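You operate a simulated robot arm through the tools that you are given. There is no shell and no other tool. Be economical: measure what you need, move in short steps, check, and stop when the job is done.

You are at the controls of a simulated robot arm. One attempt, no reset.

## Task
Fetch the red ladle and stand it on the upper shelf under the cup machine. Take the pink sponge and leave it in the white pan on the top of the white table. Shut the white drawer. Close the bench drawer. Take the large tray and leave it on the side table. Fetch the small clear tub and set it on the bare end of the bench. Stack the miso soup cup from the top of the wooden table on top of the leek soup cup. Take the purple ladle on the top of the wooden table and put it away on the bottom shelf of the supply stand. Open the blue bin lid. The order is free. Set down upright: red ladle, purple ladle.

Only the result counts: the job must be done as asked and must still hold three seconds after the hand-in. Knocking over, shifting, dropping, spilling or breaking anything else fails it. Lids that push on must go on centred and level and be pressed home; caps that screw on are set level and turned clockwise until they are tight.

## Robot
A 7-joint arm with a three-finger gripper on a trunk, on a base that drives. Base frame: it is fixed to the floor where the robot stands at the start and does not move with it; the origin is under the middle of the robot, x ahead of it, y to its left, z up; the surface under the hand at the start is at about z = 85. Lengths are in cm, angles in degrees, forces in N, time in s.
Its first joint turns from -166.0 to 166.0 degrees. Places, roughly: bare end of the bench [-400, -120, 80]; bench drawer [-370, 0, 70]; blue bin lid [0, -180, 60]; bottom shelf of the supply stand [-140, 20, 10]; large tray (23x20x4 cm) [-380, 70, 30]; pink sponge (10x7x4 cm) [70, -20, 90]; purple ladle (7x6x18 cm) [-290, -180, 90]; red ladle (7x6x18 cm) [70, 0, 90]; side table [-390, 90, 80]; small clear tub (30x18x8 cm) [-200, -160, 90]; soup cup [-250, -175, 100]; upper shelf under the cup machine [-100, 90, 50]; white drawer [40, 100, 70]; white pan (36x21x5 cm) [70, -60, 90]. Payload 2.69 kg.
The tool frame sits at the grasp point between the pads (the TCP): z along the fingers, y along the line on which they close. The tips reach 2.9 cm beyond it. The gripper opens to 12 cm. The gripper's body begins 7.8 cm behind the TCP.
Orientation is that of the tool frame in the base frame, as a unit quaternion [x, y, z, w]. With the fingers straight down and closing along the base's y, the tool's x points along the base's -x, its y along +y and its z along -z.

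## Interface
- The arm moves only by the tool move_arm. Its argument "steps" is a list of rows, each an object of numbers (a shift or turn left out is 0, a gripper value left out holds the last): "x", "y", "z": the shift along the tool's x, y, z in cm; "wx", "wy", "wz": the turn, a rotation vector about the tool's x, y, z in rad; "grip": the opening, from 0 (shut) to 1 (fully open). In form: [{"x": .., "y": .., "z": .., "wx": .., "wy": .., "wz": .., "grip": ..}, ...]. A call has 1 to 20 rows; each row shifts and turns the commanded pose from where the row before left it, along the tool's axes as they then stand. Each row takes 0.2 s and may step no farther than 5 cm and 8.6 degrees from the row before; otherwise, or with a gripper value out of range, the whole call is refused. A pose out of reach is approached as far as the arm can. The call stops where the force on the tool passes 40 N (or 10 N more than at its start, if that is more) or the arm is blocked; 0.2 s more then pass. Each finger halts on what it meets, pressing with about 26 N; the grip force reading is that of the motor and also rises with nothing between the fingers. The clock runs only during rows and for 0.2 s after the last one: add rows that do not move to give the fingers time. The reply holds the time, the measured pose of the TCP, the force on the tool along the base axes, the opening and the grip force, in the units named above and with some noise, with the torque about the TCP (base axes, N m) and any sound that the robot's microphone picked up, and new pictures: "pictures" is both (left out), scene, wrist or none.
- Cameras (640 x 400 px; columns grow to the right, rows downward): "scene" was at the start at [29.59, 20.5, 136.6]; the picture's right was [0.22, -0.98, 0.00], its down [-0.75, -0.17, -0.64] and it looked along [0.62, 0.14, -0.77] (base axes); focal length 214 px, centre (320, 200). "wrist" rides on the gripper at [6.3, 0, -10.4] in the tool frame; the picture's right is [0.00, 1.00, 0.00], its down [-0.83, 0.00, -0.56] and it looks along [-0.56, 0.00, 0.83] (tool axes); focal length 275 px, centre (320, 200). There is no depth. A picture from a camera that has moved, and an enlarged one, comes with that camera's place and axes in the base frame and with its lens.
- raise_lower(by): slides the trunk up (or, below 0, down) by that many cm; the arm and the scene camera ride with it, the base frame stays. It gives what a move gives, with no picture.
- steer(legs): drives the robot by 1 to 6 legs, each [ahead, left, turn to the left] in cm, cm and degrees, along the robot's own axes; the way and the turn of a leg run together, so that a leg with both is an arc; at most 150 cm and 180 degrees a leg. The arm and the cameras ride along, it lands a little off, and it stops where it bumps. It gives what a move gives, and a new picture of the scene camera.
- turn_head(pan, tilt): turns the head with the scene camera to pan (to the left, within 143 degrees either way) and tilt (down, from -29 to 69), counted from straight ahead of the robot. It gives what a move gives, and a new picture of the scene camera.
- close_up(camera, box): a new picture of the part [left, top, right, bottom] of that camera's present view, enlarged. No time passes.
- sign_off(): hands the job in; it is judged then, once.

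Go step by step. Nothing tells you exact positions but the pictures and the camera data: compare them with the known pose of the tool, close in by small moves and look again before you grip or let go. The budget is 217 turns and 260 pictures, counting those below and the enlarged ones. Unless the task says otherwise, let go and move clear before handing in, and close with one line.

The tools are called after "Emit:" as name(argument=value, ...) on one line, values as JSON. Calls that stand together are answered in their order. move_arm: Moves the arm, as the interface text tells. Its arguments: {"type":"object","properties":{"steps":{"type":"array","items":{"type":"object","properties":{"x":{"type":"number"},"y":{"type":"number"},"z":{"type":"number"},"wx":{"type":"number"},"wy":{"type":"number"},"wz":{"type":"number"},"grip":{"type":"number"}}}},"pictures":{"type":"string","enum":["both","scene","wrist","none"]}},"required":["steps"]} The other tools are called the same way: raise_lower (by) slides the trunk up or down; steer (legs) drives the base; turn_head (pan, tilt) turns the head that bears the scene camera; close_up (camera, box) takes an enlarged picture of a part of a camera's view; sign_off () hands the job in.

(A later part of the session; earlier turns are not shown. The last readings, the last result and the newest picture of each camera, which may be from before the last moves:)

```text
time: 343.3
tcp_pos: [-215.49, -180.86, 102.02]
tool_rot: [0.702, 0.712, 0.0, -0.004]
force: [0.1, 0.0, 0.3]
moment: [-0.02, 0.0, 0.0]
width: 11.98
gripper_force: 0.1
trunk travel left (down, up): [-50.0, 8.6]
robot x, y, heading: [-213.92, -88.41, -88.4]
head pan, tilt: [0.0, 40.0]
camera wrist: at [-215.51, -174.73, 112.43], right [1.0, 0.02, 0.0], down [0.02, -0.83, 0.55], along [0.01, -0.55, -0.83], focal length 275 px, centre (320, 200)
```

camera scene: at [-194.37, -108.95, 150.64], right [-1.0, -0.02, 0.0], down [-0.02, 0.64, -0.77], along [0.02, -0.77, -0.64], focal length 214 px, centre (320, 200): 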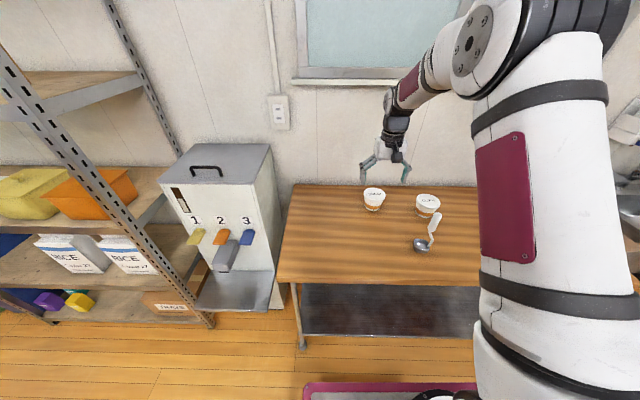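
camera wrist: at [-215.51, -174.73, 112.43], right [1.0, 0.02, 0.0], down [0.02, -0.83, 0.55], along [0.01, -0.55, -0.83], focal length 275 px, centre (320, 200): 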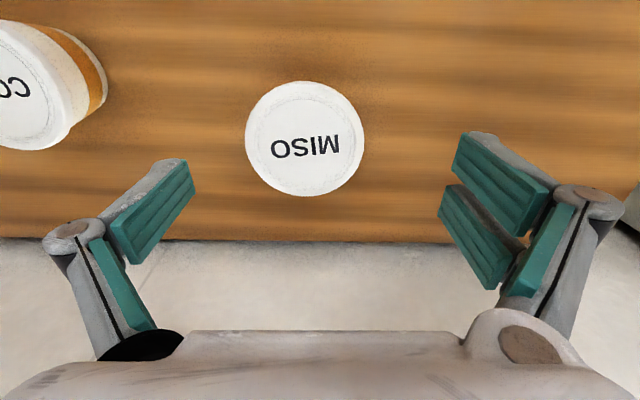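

Emit:
move_arm(steps=[{"x": -0.9, "y": -0.9}, {"z": 4}, {"z": 4}, {"z": 2}, {"grip": 0.75}, {"grip": 0.65}, {"grip": 0.6}, {"grip": 0.6}], pictures="wrist")

```text
time: 345.1
tcp_pos: [-216.49, -181.54, 92.14]
tool_rot: [0.704, 0.711, 0.002, -0.004]
force: [-1.7, 0.9, 0.5]
moment: [0.01, 0.09, -0.05]
width: 9.05
gripper_force: 26.3
trunk travel left (down, up): [-50.0, 8.6]
robot x, y, heading: [-213.89, -88.13, -88.8]
head pan, tilt: [0.0, 40.0]
camera wrist: at [-216.53, -175.51, 102.49], right [1.0, 0.02, 0.0], down [0.02, -0.83, 0.55], along [0.01, -0.55, -0.83], focal length 275 px, centre (320, 200)
```

wrist: 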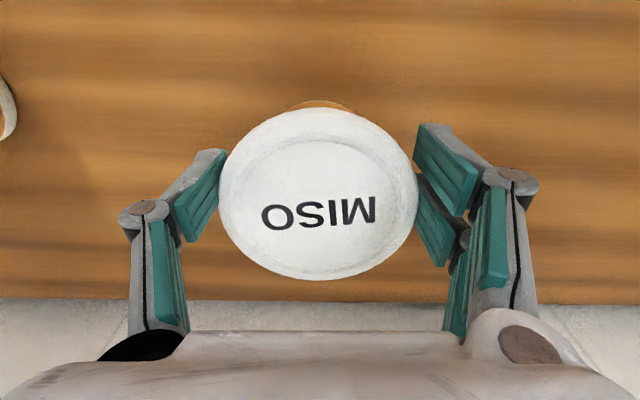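

Gripped at 9 cm. Lift 15 cm and strafe toward LEEK (about -266,-170).

Emit:
move_arm(steps=[{"z": -3}, {"z": -4}, {"z": -4}, {"z": -4}, {"x": 3}, {"x": 3}], pictures="none")

Emit:
steer(legs=[[0, -48, -1.2]])

Emit:
close_up(camera="wrist", box=[0, 0, 640, 400])

```text
time: 346.5
tcp_pos: [-216.68, -175.18, 106.78]
tool_rot: [0.703, 0.711, 0.001, -0.004]
force: [0.7, -0.6, -3.3]
moment: [0.08, -0.02, 0.0]
width: 9.04
gripper_force: 25.4
out of reach, approached as far as the arm can: row 4
trunk travel left (down, up): [-50.0, 8.6]
robot x, y, heading: [-213.77, -88.36, -88.7]
head pan, tilt: [0.0, 40.0]
```

```text
time: 349.3
tcp_pos: [-265.45, -175.82, 106.92]
tool_rot: [0.708, 0.707, 0.001, -0.004]
force: [0.2, 0.5, -1.2]
moment: [0.03, 0.01, 0.04]
width: 9.01
gripper_force: 25.4
trunk travel left (down, up): [-50.0, 8.6]
robot x, y, heading: [-261.99, -89.23, -89.4]
head pan, tilt: [0.0, 40.0]
camera scene: at [-242.33, -110.06, 150.64], right [-1.0, -0.01, 0.0], down [-0.01, 0.64, -0.77], along [0.01, -0.77, -0.64], focal length 214 px, centre (320, 200)
```

scene: 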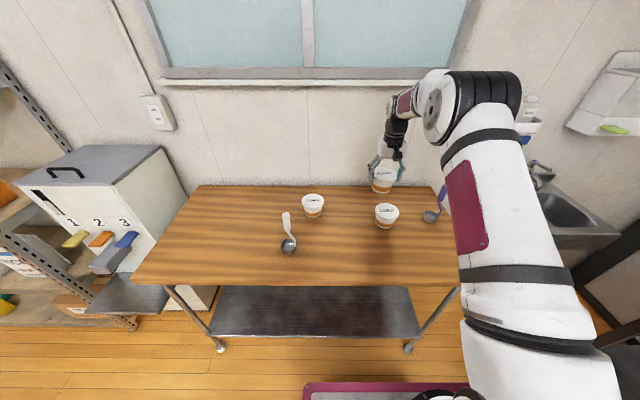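

```text
1.00 times, centred on (320, 200) of wrist (not enlarged: the box is as wide or as high as the picture)
camera zoom: at [-265.49, -169.79, 117.38], right [1.0, 0.0, 0.0], down [0.0, -0.83, 0.55], along [0.0, -0.55, -0.83], focal length 275 px, centre (320, 200)
```

zoom: 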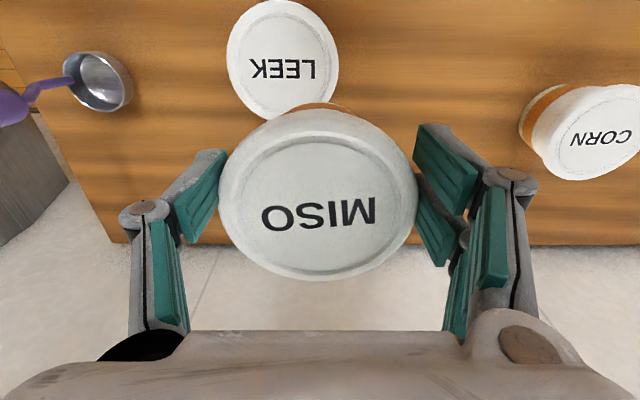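

LEEK's lid centre is at (-268.6,-172.7), and the held cup sits 0.65 cm beyond the TCP. Align and lower most of the way.

Emit:
move_arm(steps=[{"x": 1.9, "y": -1.6}, {"x": 1.87, "y": -1.55}, {"z": 3}, {"z": 2}], pictures="both")

```text
time: 350.3
tcp_pos: [-268.6, -172.11, 102.02]
tool_rot: [0.707, 0.707, 0.002, -0.004]
force: [-0.3, 0.4, -1.3]
moment: [0.02, 0.01, 0.01]
width: 9.04
gripper_force: 25.5
trunk travel left (down, up): [-50.0, 8.6]
robot x, y, heading: [-261.69, -89.22, -89.2]
head pan, tilt: [0.0, 40.0]
camera scene: at [-242.33, -110.05, 150.64], right [-1.0, -0.01, 0.0], down [-0.01, 0.64, -0.77], along [0.01, -0.77, -0.64], focal length 214 px, centre (320, 200)
camera wrist: at [-268.58, -165.92, 112.45], right [1.0, 0.0, 0.0], down [0.0, -0.83, 0.55], along [0.0, -0.55, -0.83], focal length 275 px, centre (320, 200)
```

scene: 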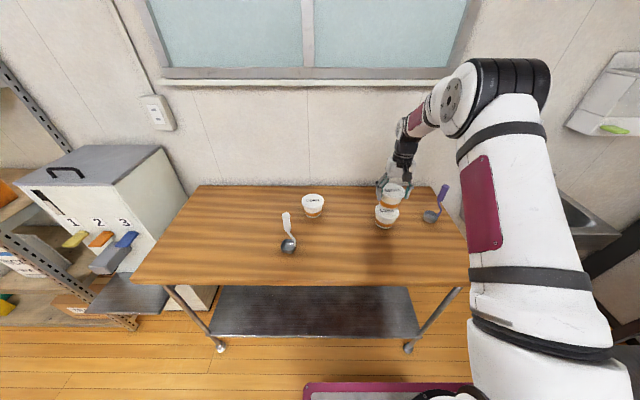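
wrist: 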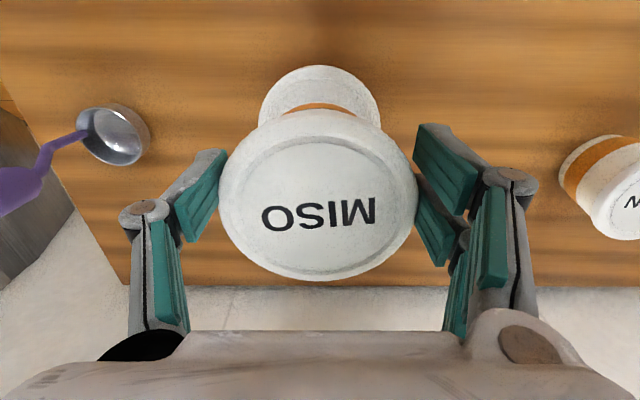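

Aligned within a few mm. Lower gently to contact.

Emit:
move_arm(steps=[{"x": 0.2, "z": 1}, {"z": 0.7}, {"z": 0.4}, {"z": 0.4}], pictures="none")

Emit:
close_up(camera="scene", box=[340, 160, 468, 240])

```text
time: 351.3
tcp_pos: [-268.65, -171.87, 99.41]
tool_rot: [0.707, 0.707, 0.001, -0.004]
force: [-0.7, -0.3, -1.4]
moment: [0.04, 0.01, 0.03]
width: 9.01
gripper_force: 26.3
trunk travel left (down, up): [-50.0, 8.6]
robot x, y, heading: [-261.65, -88.95, -89.6]
head pan, tilt: [0.0, 40.0]
```

```text
5.00 times, centred on (404, 200) of scene
camera zoom: at [-242.33, -110.06, 150.64], right [-1.0, -0.01, 0.0], down [-0.01, 0.64, -0.77], along [0.01, -0.77, -0.64], focal length 1072 px, centre (-100, 200)
```

zoom: 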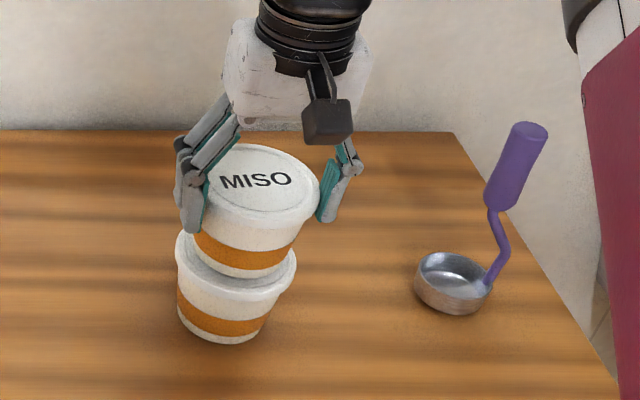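

Emit:
move_arm(steps=[{"z": 0.3}, {"z": 0.3}], pictures="none")

Emit:
move_arm(steps=[{"z": 0.3}, {"z": 0.3}], pictures="none")

```text
time: 351.9
tcp_pos: [-268.71, -171.9, 99.19]
tool_rot: [0.708, 0.706, 0.0, -0.001]
force: [0.5, 5.3, 21.0]
moment: [-0.18, -0.03, -0.06]
width: 9.09
gripper_force: 26.5
trunk travel left (down, up): [-50.0, 8.6]
robot x, y, heading: [-261.6, -88.79, -89.5]
head pan, tilt: [0.0, 40.0]
```

```text
time: 352.5
tcp_pos: [-268.81, -171.86, 98.32]
tool_rot: [0.708, 0.706, 0.0, -0.002]
force: [0.2, 0.5, 20.7]
moment: [-0.24, 0.08, -0.03]
width: 9.01
gripper_force: 26.3
trunk travel left (down, up): [-50.0, 8.6]
robot x, y, heading: [-261.97, -88.91, -89.8]
head pan, tilt: [0.0, 40.0]
```

In contact. Ease up slightly, open, and rise.

Emit:
move_arm(steps=[{"z": -0.4}, {"grip": 0.82}, {"grip": 0.92}, {"grip": 0.95}, {"z": -2}, {"z": -4}, {"z": -4}, {"z": -4}], pictures="wrist")

Emit:
close_up(camera="scene", box=[340, 160, 468, 240])

```text
time: 354.3
tcp_pos: [-268.82, -171.77, 112.69]
tool_rot: [0.707, 0.707, 0.0, -0.003]
force: [-0.5, 0.8, 0.1]
moment: [0.02, -0.03, -0.02]
width: 11.38
gripper_force: 0.0
trunk travel left (down, up): [-50.0, 8.6]
robot x, y, heading: [-261.77, -89.02, -89.3]
head pan, tilt: [0.0, 40.0]
camera wrist: at [-268.75, -165.71, 123.17], right [1.0, 0.0, 0.0], down [0.0, -0.83, 0.55], along [0.0, -0.55, -0.83], focal length 275 px, centre (320, 200)
```

wrist: 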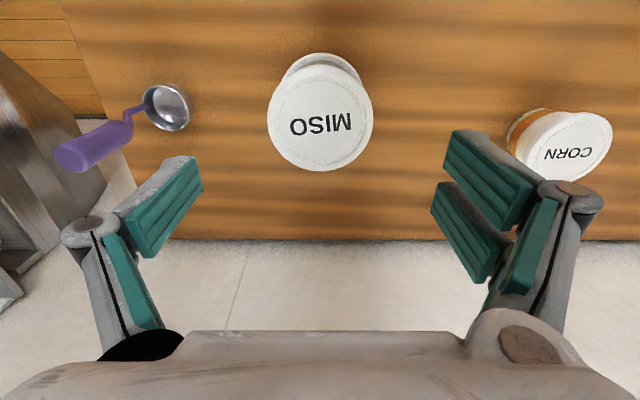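

```text
5.00 times, centred on (404, 200) of scene
camera zoom: at [-242.33, -110.07, 150.64], right [-1.0, -0.01, 0.0], down [-0.01, 0.64, -0.77], along [0.01, -0.77, -0.64], focal length 1072 px, centre (-100, 200)
```

zoom: 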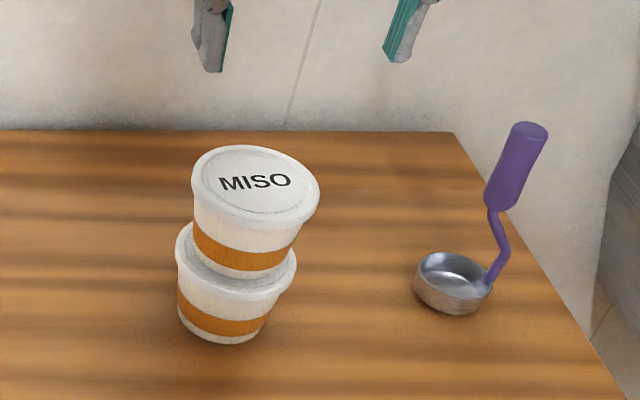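

MISO sits squarely on LEEK. Now the purple ladle at about (-289.5,-176.3): back off, shift right, pitch the tool forward, and lower to handle height.

Emit:
steer(legs=[[-16, 0, -0.6], [0, -21, 0]])

Emit:
move_arm(steps=[{"wy": -0.1418, "grip": 0.5}, {"wy": -0.1418}, {"wy": -0.1418}, {"wy": -0.1418}, {"wy": -0.1418}, {"wy": -0.1418}, {"wy": -0.1418}, {"wy": -0.1418}], pictures="none")

Emit:
raise_lower(by=-12.5)

Emit:
close_up(camera="wrist", box=[0, 0, 640, 400])

```text
time: 357.0
tcp_pos: [-291.08, -155.69, 112.67]
tool_rot: [0.712, 0.702, 0.002, -0.004]
force: [-0.5, -0.9, -0.4]
moment: [0.01, 0.0, 0.01]
width: 11.4
gripper_force: 0.1
trunk travel left (down, up): [-50.0, 8.6]
robot x, y, heading: [-283.08, -72.9, -90.1]
head pan, tilt: [0.0, 40.0]
camera scene: at [-263.81, -94.25, 150.64], right [-1.0, 0.0, 0.0], down [0.0, 0.64, -0.77], along [0.0, -0.77, -0.64], focal length 214 px, centre (320, 200)
```

scene: 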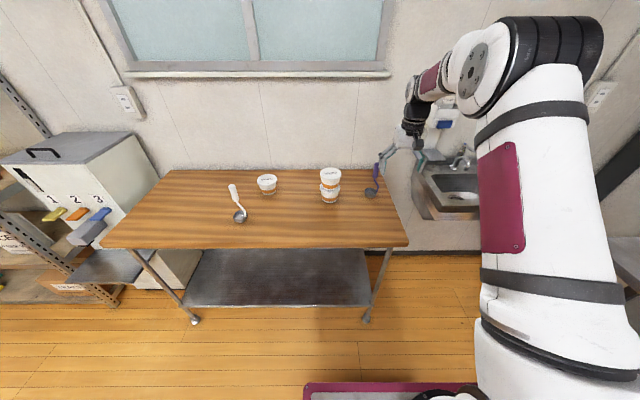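

```text
time: 358.8
tcp_pos: [-290.97, -155.59, 112.78]
tool_rot: [0.601, 0.594, -0.381, 0.374]
force: [0.5, -0.5, 0.1]
moment: [-0.01, -0.02, -0.03]
width: 6.0
gripper_force: 0.0
trunk travel left (down, up): [-50.0, 8.6]
robot x, y, heading: [-282.88, -72.9, -89.9]
head pan, tilt: [0.0, 40.0]
```

```text
time: 360.3
tcp_pos: [-290.96, -155.7, 100.19]
tool_rot: [0.601, 0.595, -0.381, 0.374]
force: [0.8, 1.3, 0.0]
moment: [-0.04, 0.02, 0.0]
width: 6.0
gripper_force: 0.0
trunk travel left (down, up): [-37.5, 21.1]
robot x, y, heading: [-283.14, -73.04, -90.1]
head pan, tilt: [0.0, 40.0]
```

```text
1.00 times, centred on (320, 200) of wrist (not enlarged: the box is as wide or as high as the picture)
camera zoom: at [-290.88, -143.69, 98.98], right [1.0, -0.01, -0.01], down [0.01, 0.15, 0.99], along [-0.01, -0.99, 0.15], focal length 275 px, centre (320, 200)
```

zoom: 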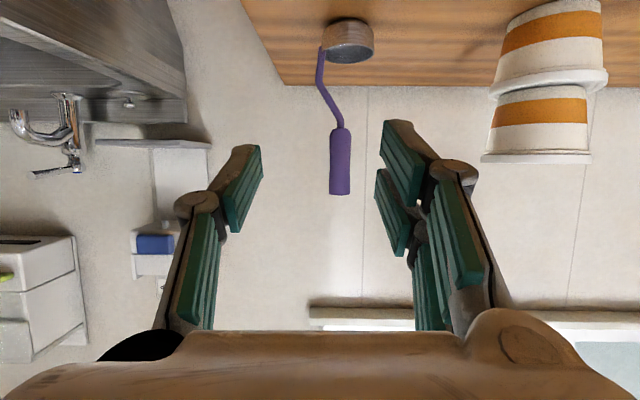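

The handle is 2.4 cm left of centre and about 19.6 cm ahead, at the right height. Shift and approach.

Emit:
steer(legs=[[0, 2.4, 0], [12, 0, 0]])

Emit:
close_up(camera="wrist", box=[0, 0, 640, 400])

```text
time: 361.9
tcp_pos: [-288.52, -167.67, 100.13]
tool_rot: [0.6, 0.595, -0.381, 0.375]
force: [1.3, -1.1, 0.2]
moment: [0.01, -0.04, -0.01]
width: 6.0
gripper_force: 0.1
trunk travel left (down, up): [-37.5, 21.1]
robot x, y, heading: [-280.12, -85.14, -89.9]
head pan, tilt: [0.0, 40.0]
camera scene: at [-261.38, -115.57, 138.08], right [-1.0, 0.0, 0.0], down [0.0, 0.64, -0.77], along [0.0, -0.77, -0.64], focal length 214 px, centre (320, 200)
```

scene: 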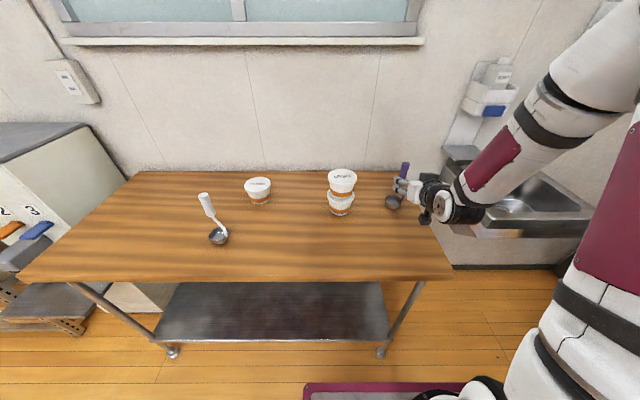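

```text
1.00 times, centred on (320, 200) of wrist (not enlarged: the box is as wide or as high as the picture)
camera zoom: at [-288.37, -155.67, 98.96], right [1.0, -0.01, -0.01], down [0.01, 0.15, 0.99], along [-0.01, -0.99, 0.15], focal length 275 px, centre (320, 200)
```

zoom: 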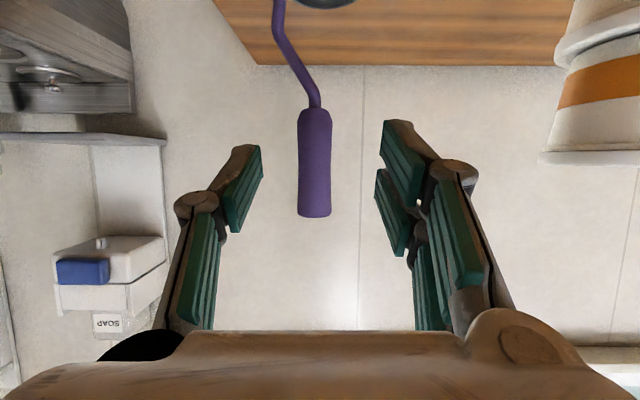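

Centred. Advance 7.8 cm with the arm and close.

Emit:
move_arm(steps=[{"x": -1.6, "z": 3.55}, {"x": -1.5, "z": 3.6}, {"grip": 0.3}, {"grip": 0.1}, {"grip": 0.1}, {"grip": 0.1}], pictures="wrist")

```text
time: 363.3
tcp_pos: [-288.66, -175.56, 99.92]
tool_rot: [0.6, 0.596, -0.38, 0.376]
force: [-0.8, 0.7, -0.4]
moment: [0.02, 0.01, 0.0]
width: 2.13
gripper_force: 25.7
trunk travel left (down, up): [-37.5, 21.1]
robot x, y, heading: [-280.51, -84.68, -89.8]
head pan, tilt: [0.0, 40.0]
camera wrist: at [-288.51, -163.59, 98.66], right [1.0, -0.01, -0.01], down [0.01, 0.15, 0.99], along [-0.01, -0.99, 0.15], focal length 275 px, centre (320, 200)
```

wrist: 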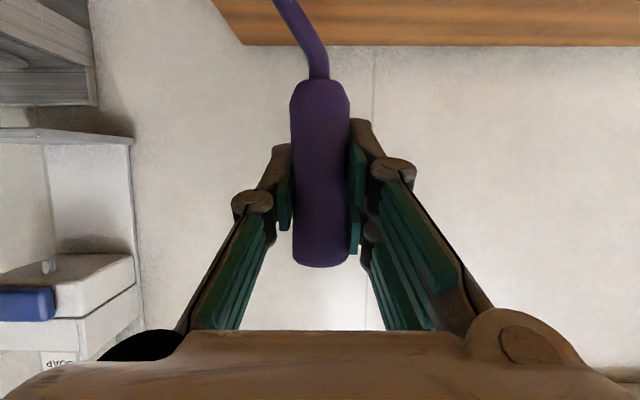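

Gripped. Lift, back away, turn to face +y, and look at the supply stand.

Emit:
raise_lower(by=10)

Emit:
steer(legs=[[-30, 0, 0], [0, 0, 180], [0, -75, 0]])

Emit:
turn_head(pan=-35, tilt=45)

```text
time: 364.7
tcp_pos: [-288.64, -175.49, 109.86]
tool_rot: [0.601, 0.595, -0.38, 0.374]
force: [-0.1, 0.3, -0.9]
moment: [0.0, -0.02, 0.03]
width: 2.13
gripper_force: 25.4
trunk travel left (down, up): [-47.5, 11.1]
robot x, y, heading: [-280.32, -84.96, -90.1]
head pan, tilt: [0.0, 40.0]
```

```text
time: 377.7
tcp_pos: [-197.29, 35.17, 109.94]
tool_rot: [-0.593, 0.602, 0.373, 0.382]
force: [-0.4, -0.4, -1.3]
moment: [-0.03, 0.0, 0.01]
width: 2.15
gripper_force: 25.7
trunk travel left (down, up): [-47.5, 11.1]
robot x, y, heading: [-205.62, -55.46, 89.8]
head pan, tilt: [0.0, 40.0]
camera scene: at [-224.41, -32.05, 148.11], right [1.0, 0.0, 0.0], down [0.0, -0.64, -0.77], along [0.0, 0.77, -0.64], focal length 214 px, centre (320, 200)
```

scene: 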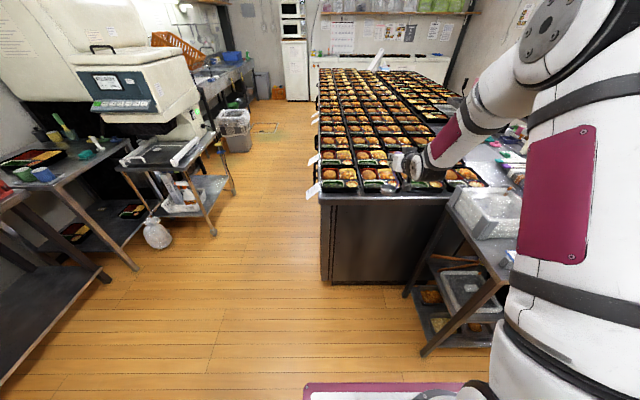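

```text
time: 378.7
tcp_pos: [-197.42, 35.2, 110.05]
tool_rot: [-0.594, 0.601, 0.374, 0.382]
force: [-0.1, 0.2, -1.7]
moment: [0.01, -0.02, -0.02]
width: 2.17
gripper_force: 26.1
trunk travel left (down, up): [-47.5, 11.1]
robot x, y, heading: [-205.68, -55.24, 89.8]
head pan, tilt: [-35.0, 45.0]
camera scene: at [-219.76, -33.9, 147.39], right [0.82, -0.57, 0.0], down [-0.41, -0.58, -0.71], along [0.41, 0.58, -0.71], focal length 214 px, centre (320, 200)
```

scene: 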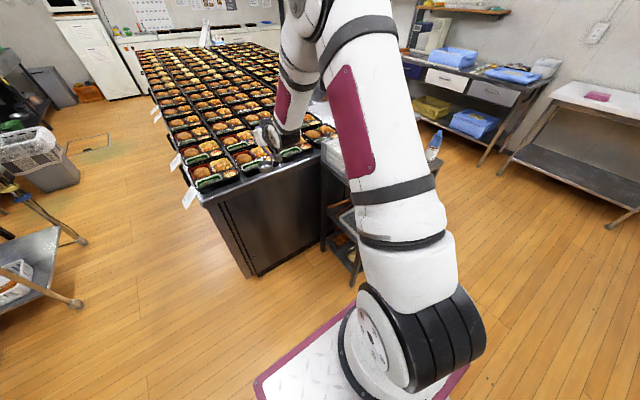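

The stand's west legs are at x≈-164, y 6…40. I'll back off and move in front of its south side for a straight look.

Emit:
steer(legs=[[-38, 0, 0], [0, -55, 0]])

Emit:
turn_head(pan=-18, tilt=40)

Emit:
close_up(camera="scene", box=[220, 100, 420, 225])

```text
time: 383.9
tcp_pos: [-141.55, -3.45, 109.94]
tool_rot: [-0.592, 0.603, 0.374, 0.383]
force: [-0.4, 0.2, -0.8]
moment: [0.02, 0.02, 0.0]
width: 2.12
gripper_force: 26.4
trunk travel left (down, up): [-47.5, 11.1]
robot x, y, heading: [-150.59, -93.73, 89.5]
head pan, tilt: [-35.0, 45.0]
camera scene: at [-164.4, -72.5, 147.39], right [0.81, -0.58, 0.0], down [-0.41, -0.58, -0.71], along [0.41, 0.58, -0.71], focal length 214 px, centre (320, 200)
```

scene: 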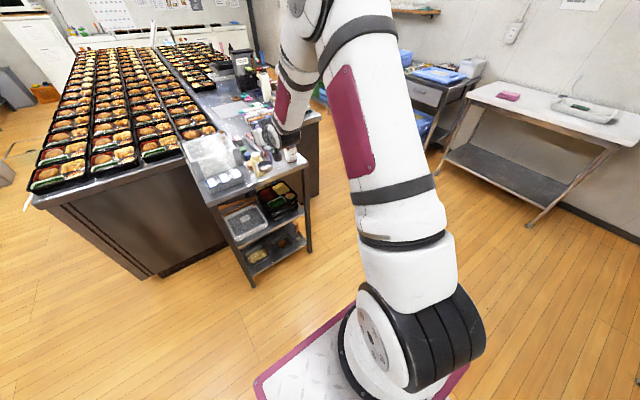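

```text
time: 384.7
tcp_pos: [-141.53, -3.55, 109.95]
tool_rot: [-0.592, 0.603, 0.373, 0.383]
force: [0.6, -0.2, -0.9]
moment: [0.02, 0.01, -0.01]
width: 2.15
gripper_force: 26.4
trunk travel left (down, up): [-47.5, 11.1]
robot x, y, heading: [-150.65, -94.14, 89.5]
head pan, tilt: [-18.0, 40.0]
camera scene: at [-166.42, -71.06, 148.11], right [0.95, -0.32, 0.0], down [-0.2, -0.61, -0.77], along [0.24, 0.73, -0.64], focal length 214 px, centre (320, 200)
```

scene: 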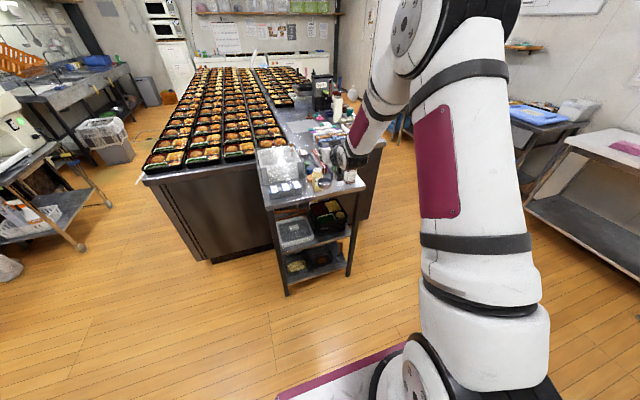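

```text
3.20 times, centred on (320, 162) of scene
camera zoom: at [-166.42, -71.06, 148.11], right [0.95, -0.32, 0.0], down [-0.2, -0.61, -0.77], along [0.24, 0.73, -0.64], focal length 686 px, centre (320, 320)
```

zoom: 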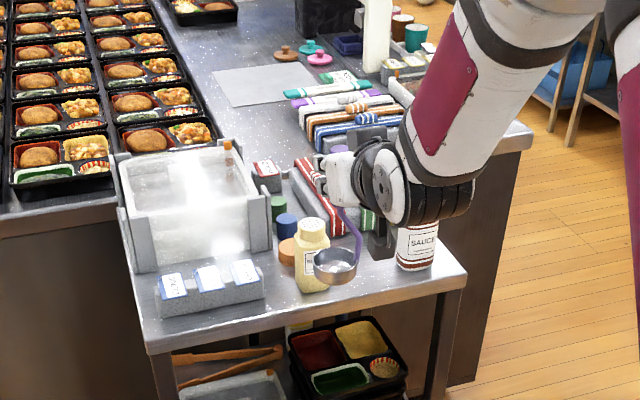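

Emit:
close_up(camera="scene", box=[240, 190, 400, 300])

```text
3.64 times, centred on (320, 245) of scene
camera zoom: at [-166.42, -71.06, 148.11], right [0.95, -0.32, 0.0], down [-0.2, -0.61, -0.77], along [0.24, 0.73, -0.64], focal length 780 px, centre (320, 36)
```

zoom: 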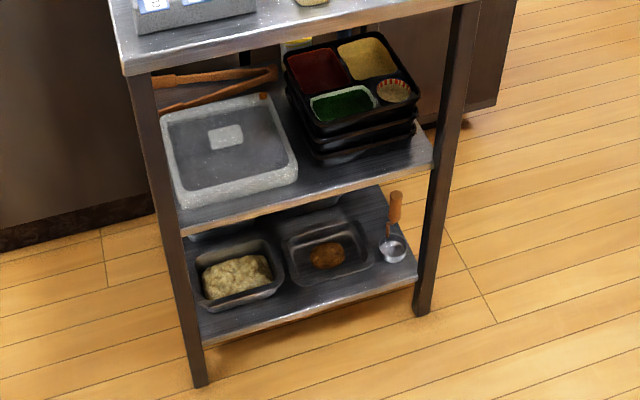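

The bottom shelf (z≈14) has two pans and another ladle in front. The back-right area near (-126,28) looks free and is reachable from the east. I'll retract, go around, and face -x east of the stand.

Emit:
move_arm(steps=[{"x": 1.9, "z": -4.08}, {"x": 1.9, "z": -4.08}], pictures="none")

Emit:
steer(legs=[[0, -122, 0.5], [8, 0, 0], [0, 0, 90]])

```text
time: 385.3
tcp_pos: [-141.7, -12.53, 109.83]
tool_rot: [-0.592, 0.603, 0.373, 0.383]
force: [0.3, 0.8, -3.0]
moment: [0.04, 0.0, 0.03]
width: 2.14
gripper_force: 26.2
trunk travel left (down, up): [-47.5, 11.1]
robot x, y, heading: [-150.79, -93.96, 89.5]
head pan, tilt: [-18.0, 40.0]
```

```text
time: 396.0
tcp_pos: [-108.7, -76.52, 109.93]
tool_rot: [0.845, -0.017, -0.534, -0.013]
force: [-0.3, 0.1, -1.4]
moment: [0.02, -0.01, 0.01]
width: 2.14
gripper_force: 25.6
trunk travel left (down, up): [-47.5, 11.1]
robot x, y, heading: [-27.66, -87.29, 178.3]
head pan, tilt: [-18.0, 40.0]
camera scene: at [-50.8, -102.98, 148.11], right [0.34, 0.94, 0.0], down [0.6, -0.22, -0.77], along [-0.72, 0.26, -0.64], focal length 214 px, centre (320, 200)
```

scene: 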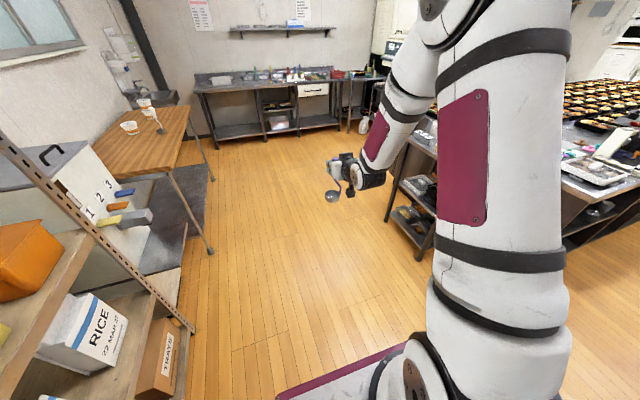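

Emit:
steer(legs=[[-8, 0, 1.7], [0, -95, 0]])

Emit:
move_arm(steps=[{"y": -3}, {"y": -3}], pictures="none")

Emit:
raise_lower(by=-40)

```text
time: 401.5
tcp_pos: [-101.0, 14.33, 109.88]
tool_rot: [0.845, -0.004, -0.535, -0.004]
force: [0.1, -0.4, -0.7]
moment: [0.04, 0.02, -0.04]
width: 2.15
gripper_force: 25.8
trunk travel left (down, up): [-47.5, 11.1]
robot x, y, heading: [-19.63, 6.35, -179.9]
head pan, tilt: [-18.0, 40.0]
camera scene: at [-42.17, -10.09, 148.11], right [0.31, 0.95, 0.0], down [0.61, -0.2, -0.77], along [-0.73, 0.23, -0.64], focal length 214 px, centre (320, 200)
```

scene: 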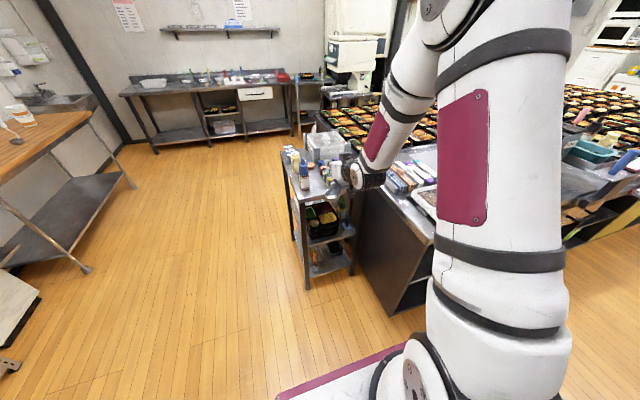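

```text
time: 402.1
tcp_pos: [-100.81, 20.3, 109.76]
tool_rot: [0.845, -0.003, -0.535, -0.003]
force: [0.9, -0.1, -1.0]
moment: [0.02, -0.01, -0.09]
width: 2.15
gripper_force: 26.4
trunk travel left (down, up): [-47.5, 11.1]
robot x, y, heading: [-19.27, 7.03, -179.7]
head pan, tilt: [-18.0, 40.0]
```

```text
time: 406.0
tcp_pos: [-103.4, 20.23, 69.82]
tool_rot: [0.846, -0.004, -0.534, -0.004]
force: [0.5, 0.8, -0.8]
moment: [0.01, 0.01, 0.02]
width: 2.14
gripper_force: 25.4
trunk travel left (down, up): [-7.5, 51.1]
robot x, y, heading: [-19.17, 6.71, -179.7]
head pan, tilt: [-18.0, 40.0]
```

Lower with the arm, holding the ladle upright.

Emit:
move_arm(steps=[{"x": 3.9, "z": 1.82}, {"x": 3.9, "z": 1.82}, {"x": 3.9, "z": 1.82}, {"x": 3.9, "z": 1.82}, {"x": 3.9, "z": 1.82}, {"x": 3.9, "z": 1.82}], pictures="wrist")

```text
time: 407.4
tcp_pos: [-103.08, 20.24, 44.14]
tool_rot: [0.845, -0.003, -0.534, -0.004]
force: [0.7, 0.6, -0.9]
moment: [0.02, -0.02, 0.03]
width: 2.17
gripper_force: 25.9
trunk travel left (down, up): [-7.5, 51.1]
robot x, y, heading: [-19.4, 6.68, -179.7]
head pan, tilt: [-18.0, 40.0]
camera wrist: at [-90.88, 20.09, 42.89], right [-0.01, -1.0, -0.01], down [0.15, -0.01, 0.99], along [-0.99, 0.01, 0.15], focal length 275 px, centre (320, 200)
```

wrist: 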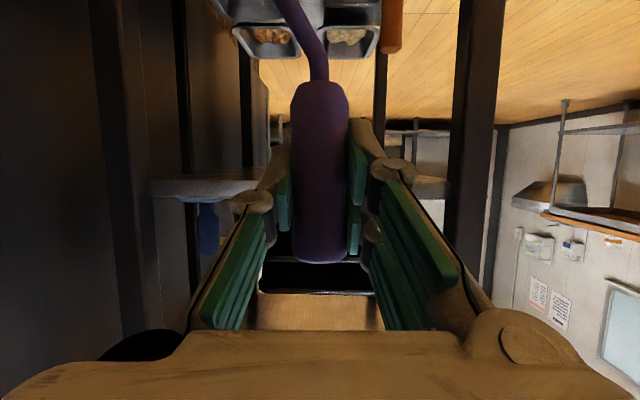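

Emit:
move_arm(steps=[{"x": 3.6, "z": 1.7}, {"x": 3.6, "z": 1.7}, {"x": 2.7, "z": 1.3}], pictures="wrist")

```text
time: 408.2
tcp_pos: [-102.94, 20.53, 33.21]
tool_rot: [0.845, -0.003, -0.534, -0.004]
force: [0.0, 0.6, -0.6]
moment: [-0.02, 0.01, -0.03]
width: 2.15
gripper_force: 25.4
trunk travel left (down, up): [-7.5, 51.1]
robot x, y, heading: [-19.51, 6.31, -179.7]
head pan, tilt: [-18.0, 40.0]
camera wrist: at [-90.86, 20.27, 31.83], right [-0.01, -1.0, -0.01], down [0.15, -0.01, 0.99], along [-0.99, 0.01, 0.15], focal length 275 px, centre (320, 200)
```

wrist: 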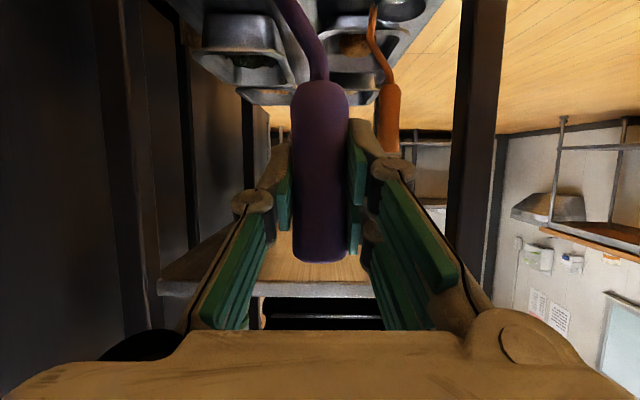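

Emit:
close_up(camera="wrist", box=[150, 0, 470, 130])

Emit:
turn_head(pan=5, tilt=40)

```text
2.00 times, centred on (310, 65) of wrist
camera zoom: at [-90.86, 20.27, 31.83], right [-0.01, -1.0, -0.01], down [0.15, -0.01, 0.99], along [-0.99, 0.01, 0.15], focal length 551 px, centre (340, 470)
```

zoom: 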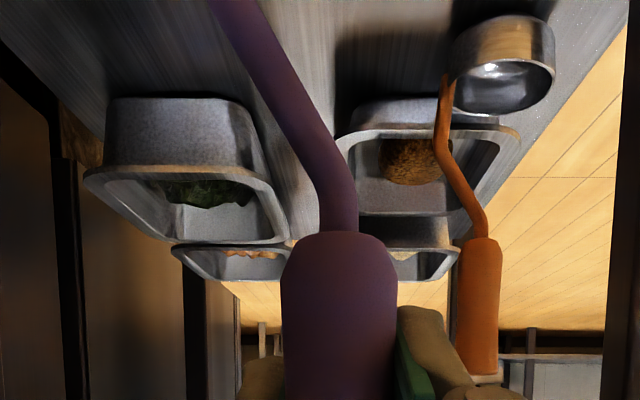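

```text
time: 409.0
tcp_pos: [-103.0, 20.45, 33.06]
tool_rot: [0.845, -0.002, -0.534, -0.003]
force: [1.0, 0.1, -2.2]
moment: [0.01, -0.03, 0.02]
width: 2.18
gripper_force: 25.4
trunk travel left (down, up): [-7.5, 51.1]
robot x, y, heading: [-19.63, 6.48, -180.0]
head pan, tilt: [5.0, 40.0]
camera scene: at [-57.67, -13.49, 108.07], right [-0.09, 1.0, 0.0], down [0.64, 0.06, -0.77], along [-0.76, -0.07, -0.64], focal length 214 px, centre (320, 200)
```

scene: 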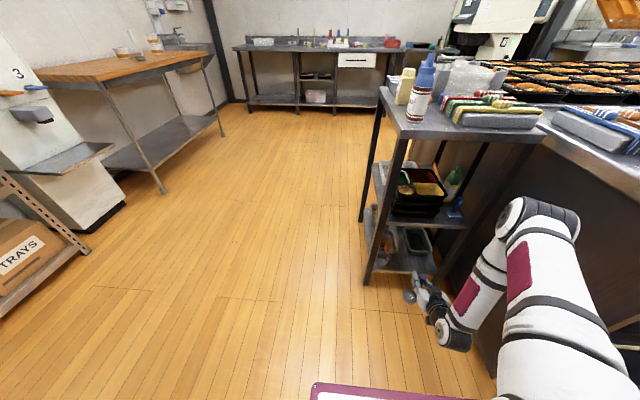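

Four pans fill the back of the shelf, but a strip about 8–9 cm deep along the near edge is free (x -119…-128) to the left of the other ladle. I'll aim the bowl at about (-123,26), shifting laterally first and then driving in.

Emit:
move_arm(steps=[{"y": -3}, {"y": -3}], pictures="none")

Emit:
steer(legs=[[15, 0, 0]])

Emit:
close_up(camera="scene", box=[340, 200, 500, 300])

Emit:
close_up(camera="wrist", box=[150, 0, 470, 200])

```text
time: 409.6
tcp_pos: [-102.94, 26.37, 33.11]
tool_rot: [0.845, -0.002, -0.534, -0.003]
force: [-0.7, -0.4, -0.4]
moment: [0.06, 0.02, -0.01]
width: 2.14
gripper_force: 26.2
trunk travel left (down, up): [-7.5, 51.1]
robot x, y, heading: [-19.14, 6.74, -179.8]
head pan, tilt: [5.0, 40.0]
```

```text
time: 411.0
tcp_pos: [-117.97, 26.65, 33.03]
tool_rot: [0.845, -0.004, -0.534, -0.004]
force: [0.0, -0.3, -1.8]
moment: [0.01, -0.01, 0.02]
width: 2.15
gripper_force: 25.7
trunk travel left (down, up): [-7.5, 51.1]
robot x, y, heading: [-34.04, 6.46, -180.2]
head pan, tilt: [5.0, 40.0]
camera scene: at [-72.79, -13.43, 108.07], right [-0.09, 1.0, 0.0], down [0.64, 0.06, -0.77], along [-0.76, -0.07, -0.64], focal length 214 px, centre (320, 200)
```

scene: 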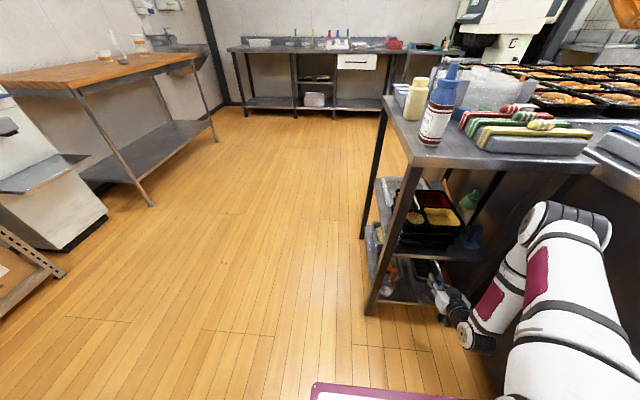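

```text
4.00 times, centred on (420, 250) of scene
camera zoom: at [-72.79, -13.43, 108.07], right [-0.09, 1.0, 0.0], down [0.64, 0.06, -0.77], along [-0.76, -0.07, -0.64], focal length 858 px, centre (-80, 0)
```

zoom: 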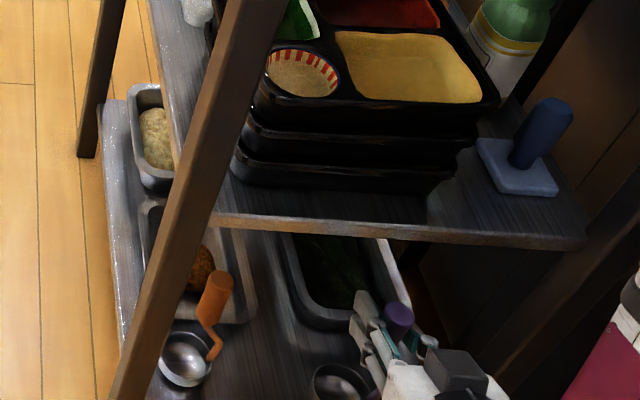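

```text
2.00 times, centred on (310, 100) of wrist
camera zoom: at [-105.85, 26.34, 31.87], right [-0.01, -1.0, -0.01], down [0.14, -0.01, 0.99], along [-0.99, 0.01, 0.14], focal length 551 px, centre (340, 400)
```

zoom: 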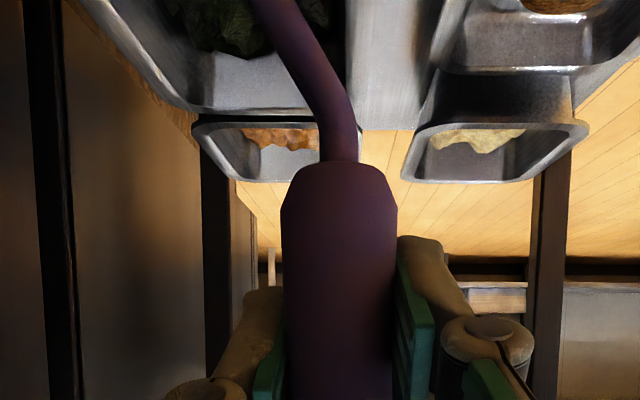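

The strip measures x≈-118 to -126.5. Advance 4.2 cm, then lower gently.

Emit:
move_arm(steps=[{"x": -0.9, "z": 1.9}, {"x": -0.88, "z": 1.9}], pictures="none")

Emit:
close_up(camera="scene", box=[340, 220, 500, 320])

```text
time: 411.6
tcp_pos: [-122.27, 26.71, 33.13]
tool_rot: [0.845, -0.004, -0.535, -0.004]
force: [-0.9, -1.0, -1.7]
moment: [0.05, -0.02, 0.02]
width: 2.18
gripper_force: 25.8
trunk travel left (down, up): [-7.5, 51.1]
robot x, y, heading: [-34.25, 6.45, -180.1]
head pan, tilt: [5.0, 40.0]
```

```text
4.00 times, centred on (420, 270) of scene
camera zoom: at [-72.8, -13.43, 108.07], right [-0.09, 1.0, 0.0], down [0.64, 0.06, -0.77], along [-0.76, -0.07, -0.64], focal length 858 px, centre (-80, -80)
```

zoom: 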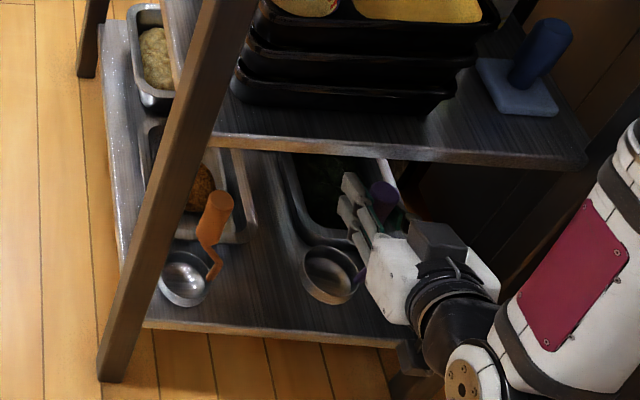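

Well centred in the strip. Lower gently to contact.

Emit:
move_arm(steps=[{"x": 0.9, "z": 0.42}, {"x": 0.9, "z": 0.42}, {"x": 0.9, "z": 0.42}, {"x": 0.45, "z": 0.21}], pictures="none")

Emit:
move_arm(steps=[{"x": 0.27, "z": 0.13}, {"x": 0.27, "z": 0.13}], pictures="none")

Emit:
move_arm(steps=[{"x": 0.27, "z": 0.13}, {"x": 0.27, "z": 0.13}], pictures="none")

```text
time: 412.6
tcp_pos: [-122.19, 26.74, 29.79]
tool_rot: [0.845, -0.004, -0.535, -0.004]
force: [0.1, 0.1, -0.6]
moment: [-0.02, -0.02, -0.01]
width: 2.17
gripper_force: 26.5
trunk travel left (down, up): [-7.5, 51.1]
robot x, y, heading: [-34.4, 6.16, -180.1]
head pan, tilt: [5.0, 40.0]
```

```text
time: 413.2
tcp_pos: [-122.21, 26.73, 29.02]
tool_rot: [0.846, -0.004, -0.533, -0.004]
force: [0.5, 0.1, -1.0]
moment: [0.0, -0.02, -0.01]
width: 2.15
gripper_force: 26.5
trunk travel left (down, up): [-7.5, 51.1]
robot x, y, heading: [-34.21, 6.42, -179.8]
head pan, tilt: [5.0, 40.0]
```

```text
time: 413.8
tcp_pos: [-122.23, 26.56, 28.49]
tool_rot: [0.845, -0.004, -0.534, -0.004]
force: [0.2, 0.8, -1.2]
moment: [-0.03, -0.01, 0.01]
width: 2.17
gripper_force: 26.3
trunk travel left (down, up): [-7.5, 51.1]
robot x, y, heading: [-34.66, 6.41, -179.8]
head pan, tilt: [5.0, 40.0]
```

Emit:
move_arm(steps=[{"x": 0.27, "z": 0.13}, {"x": 0.27, "z": 0.13}], pictures="none")

Emit:
move_arm(steps=[{"x": 0.27, "z": 0.13}, {"x": 0.27, "z": 0.13}], pictures="none")

Emit:
close_up(camera="scene", box=[340, 220, 500, 320])

```text
time: 414.4
tcp_pos: [-122.26, 26.57, 27.9]
tool_rot: [0.845, -0.004, -0.535, -0.004]
force: [3.6, 0.1, 11.6]
moment: [-0.29, -0.6, 0.12]
width: 2.17
gripper_force: 26.3
trunk travel left (down, up): [-7.5, 51.1]
robot x, y, heading: [-34.38, 6.52, -179.9]
head pan, tilt: [5.0, 40.0]
```

```text
time: 415.0
tcp_pos: [-122.67, 26.83, 27.9]
tool_rot: [0.841, -0.005, -0.542, -0.007]
force: [0.7, -1.0, 12.6]
moment: [-0.26, -0.02, 0.04]
width: 2.19
gripper_force: 25.5
trunk travel left (down, up): [-7.5, 51.1]
robot x, y, heading: [-34.56, 6.59, -179.9]
head pan, tilt: [5.0, 40.0]
stopped in row 2: the force on the tool passed its limit at 43 N (the readings are from after the stop); the commanded pose is now the measured one
```

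```text
4.00 times, centred on (420, 270) of scene
camera zoom: at [-72.74, -13.45, 108.07], right [-0.09, 1.0, 0.0], down [0.64, 0.06, -0.77], along [-0.76, -0.07, -0.64], focal length 858 px, centre (-80, -80)
```

zoom: 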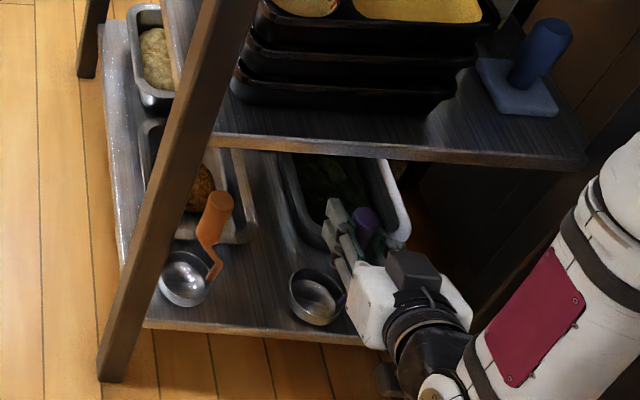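

On the shelf. Ease off, release, and withdraw by driving back.

Emit:
move_arm(steps=[{"x": -0.18, "z": -0.08}, {}, {"grip": 0.25}, {"grip": 0.33}, {"grip": 0.42}, {}], pictures="wrist")

Emit:
steer(legs=[[-14, 0, 0]])

Emit:
close_up(camera="scene", box=[340, 180, 500, 280])

```text
time: 416.4
tcp_pos: [-122.65, 26.71, 27.91]
tool_rot: [0.843, -0.003, -0.538, -0.005]
force: [0.5, 0.3, -0.2]
moment: [0.03, 0.0, 0.01]
width: 5.04
gripper_force: 0.0
trunk travel left (down, up): [-7.5, 51.1]
robot x, y, heading: [-34.47, 6.37, -180.1]
head pan, tilt: [5.0, 40.0]
camera wrist: at [-110.4, 26.53, 26.47], right [-0.01, -1.0, -0.01], down [0.16, -0.01, 0.99], along [-0.99, 0.01, 0.16], focal length 275 px, centre (320, 200)
```

wrist: 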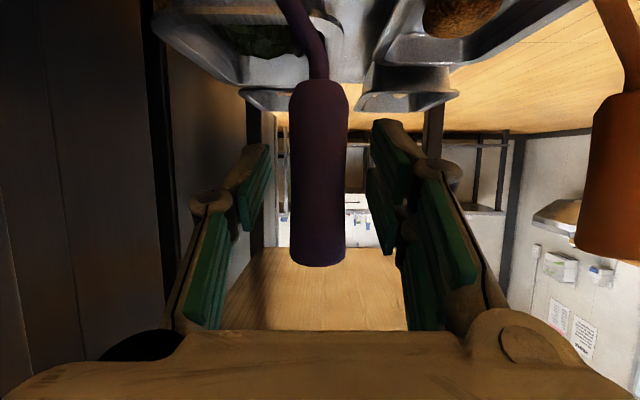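

```text
time: 417.7
tcp_pos: [-108.72, 26.8, 27.93]
tool_rot: [0.842, -0.004, -0.539, -0.005]
force: [-0.2, 0.2, -0.4]
moment: [-0.04, 0.0, 0.05]
width: 5.06
gripper_force: 0.0
trunk travel left (down, up): [-7.5, 51.1]
robot x, y, heading: [-20.52, 6.72, 180.1]
head pan, tilt: [5.0, 40.0]
camera scene: at [-58.88, -13.42, 108.07], right [-0.09, 1.0, 0.0], down [0.64, 0.06, -0.77], along [-0.76, -0.07, -0.64], focal length 214 px, centre (320, 200)
```

scene: 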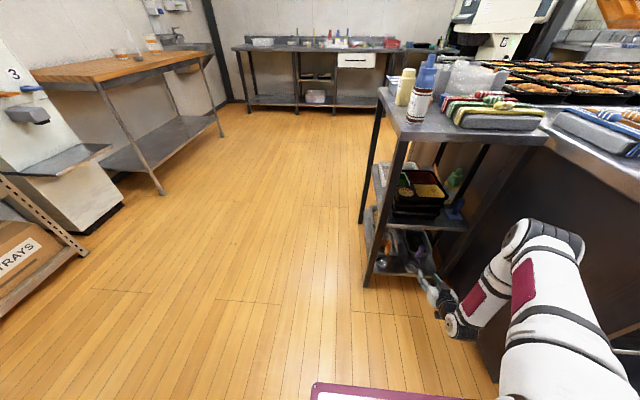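

```text
4.00 times, centred on (420, 230) of scene
camera zoom: at [-58.88, -13.42, 108.07], right [-0.09, 1.0, 0.0], down [0.64, 0.06, -0.77], along [-0.76, -0.07, -0.64], focal length 858 px, centre (-80, 80)
```

zoom: 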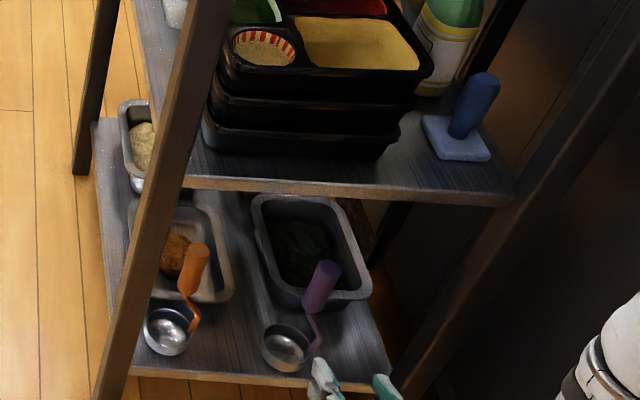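

The purple ladle stands upright on the bottom shelf. Final checks: the white drawer, the blue bin, and the red ladle.

Emit:
turn_head(pan=-120, tilt=35)

Emit:
turn_head(pan=92, tilt=25)

Emit:
turn_head(pan=-50, tilt=30)

```text
time: 419.8
tcp_pos: [-108.69, 26.81, 27.88]
tool_rot: [0.842, -0.003, -0.539, -0.005]
force: [0.7, 0.5, 0.0]
moment: [0.01, -0.01, -0.01]
width: 5.02
gripper_force: 0.1
trunk travel left (down, up): [-7.5, 51.1]
robot x, y, heading: [-20.52, 6.43, 180.0]
head pan, tilt: [-120.0, 35.0]
camera scene: at [-46.01, -5.05, 108.82], right [0.87, -0.5, 0.0], down [-0.29, -0.5, -0.82], along [0.41, 0.71, -0.57], focal length 214 px, centre (320, 200)
```

scene: 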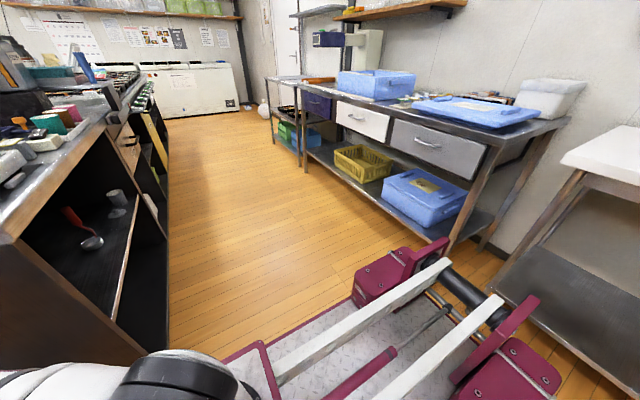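

```text
time: 422.8
tcp_pos: [-108.62, 26.85, 27.93]
tool_rot: [0.843, -0.003, -0.539, -0.005]
force: [0.1, -0.7, -0.8]
moment: [-0.03, -0.01, 0.0]
width: 5.05
gripper_force: 0.1
trunk travel left (down, up): [-7.5, 51.1]
robot x, y, heading: [-20.53, 6.58, 180.0]
head pan, tilt: [92.0, 25.0]
camera scene: at [-50.09, -21.89, 110.4], right [-1.0, -0.03, 0.0], down [-0.01, 0.42, -0.91], along [0.03, -0.91, -0.42], focal length 214 px, centre (320, 200)
```

scene: 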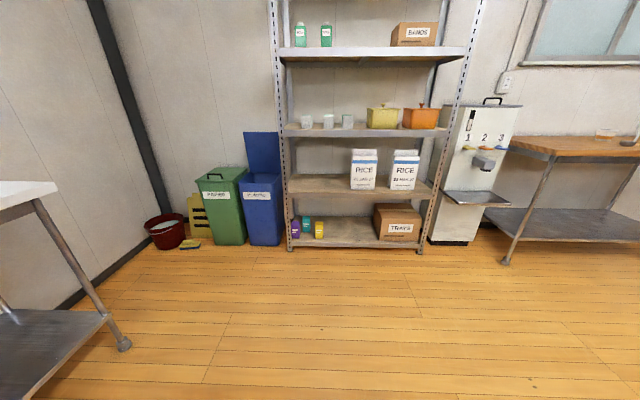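

```text
time: 425.1
tcp_pos: [-108.7, 26.83, 27.76]
tool_rot: [0.842, -0.003, -0.539, -0.005]
force: [-1.2, 0.0, -0.5]
moment: [-0.03, 0.0, 0.03]
width: 5.04
gripper_force: 0.2
trunk travel left (down, up): [-7.5, 51.1]
robot x, y, heading: [-20.8, 6.74, 180.0]
head pan, tilt: [-50.0, 30.0]
camera scene: at [-56.22, -5.76, 109.6], right [0.77, 0.64, 0.0], down [0.32, -0.38, -0.87], along [-0.56, 0.66, -0.5], focal length 214 px, centre (320, 200)
```

scene: 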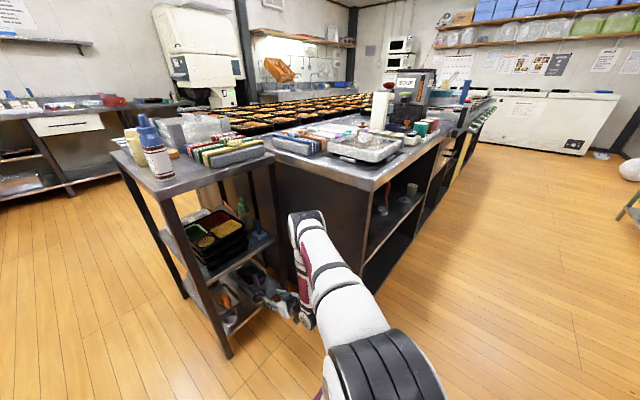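

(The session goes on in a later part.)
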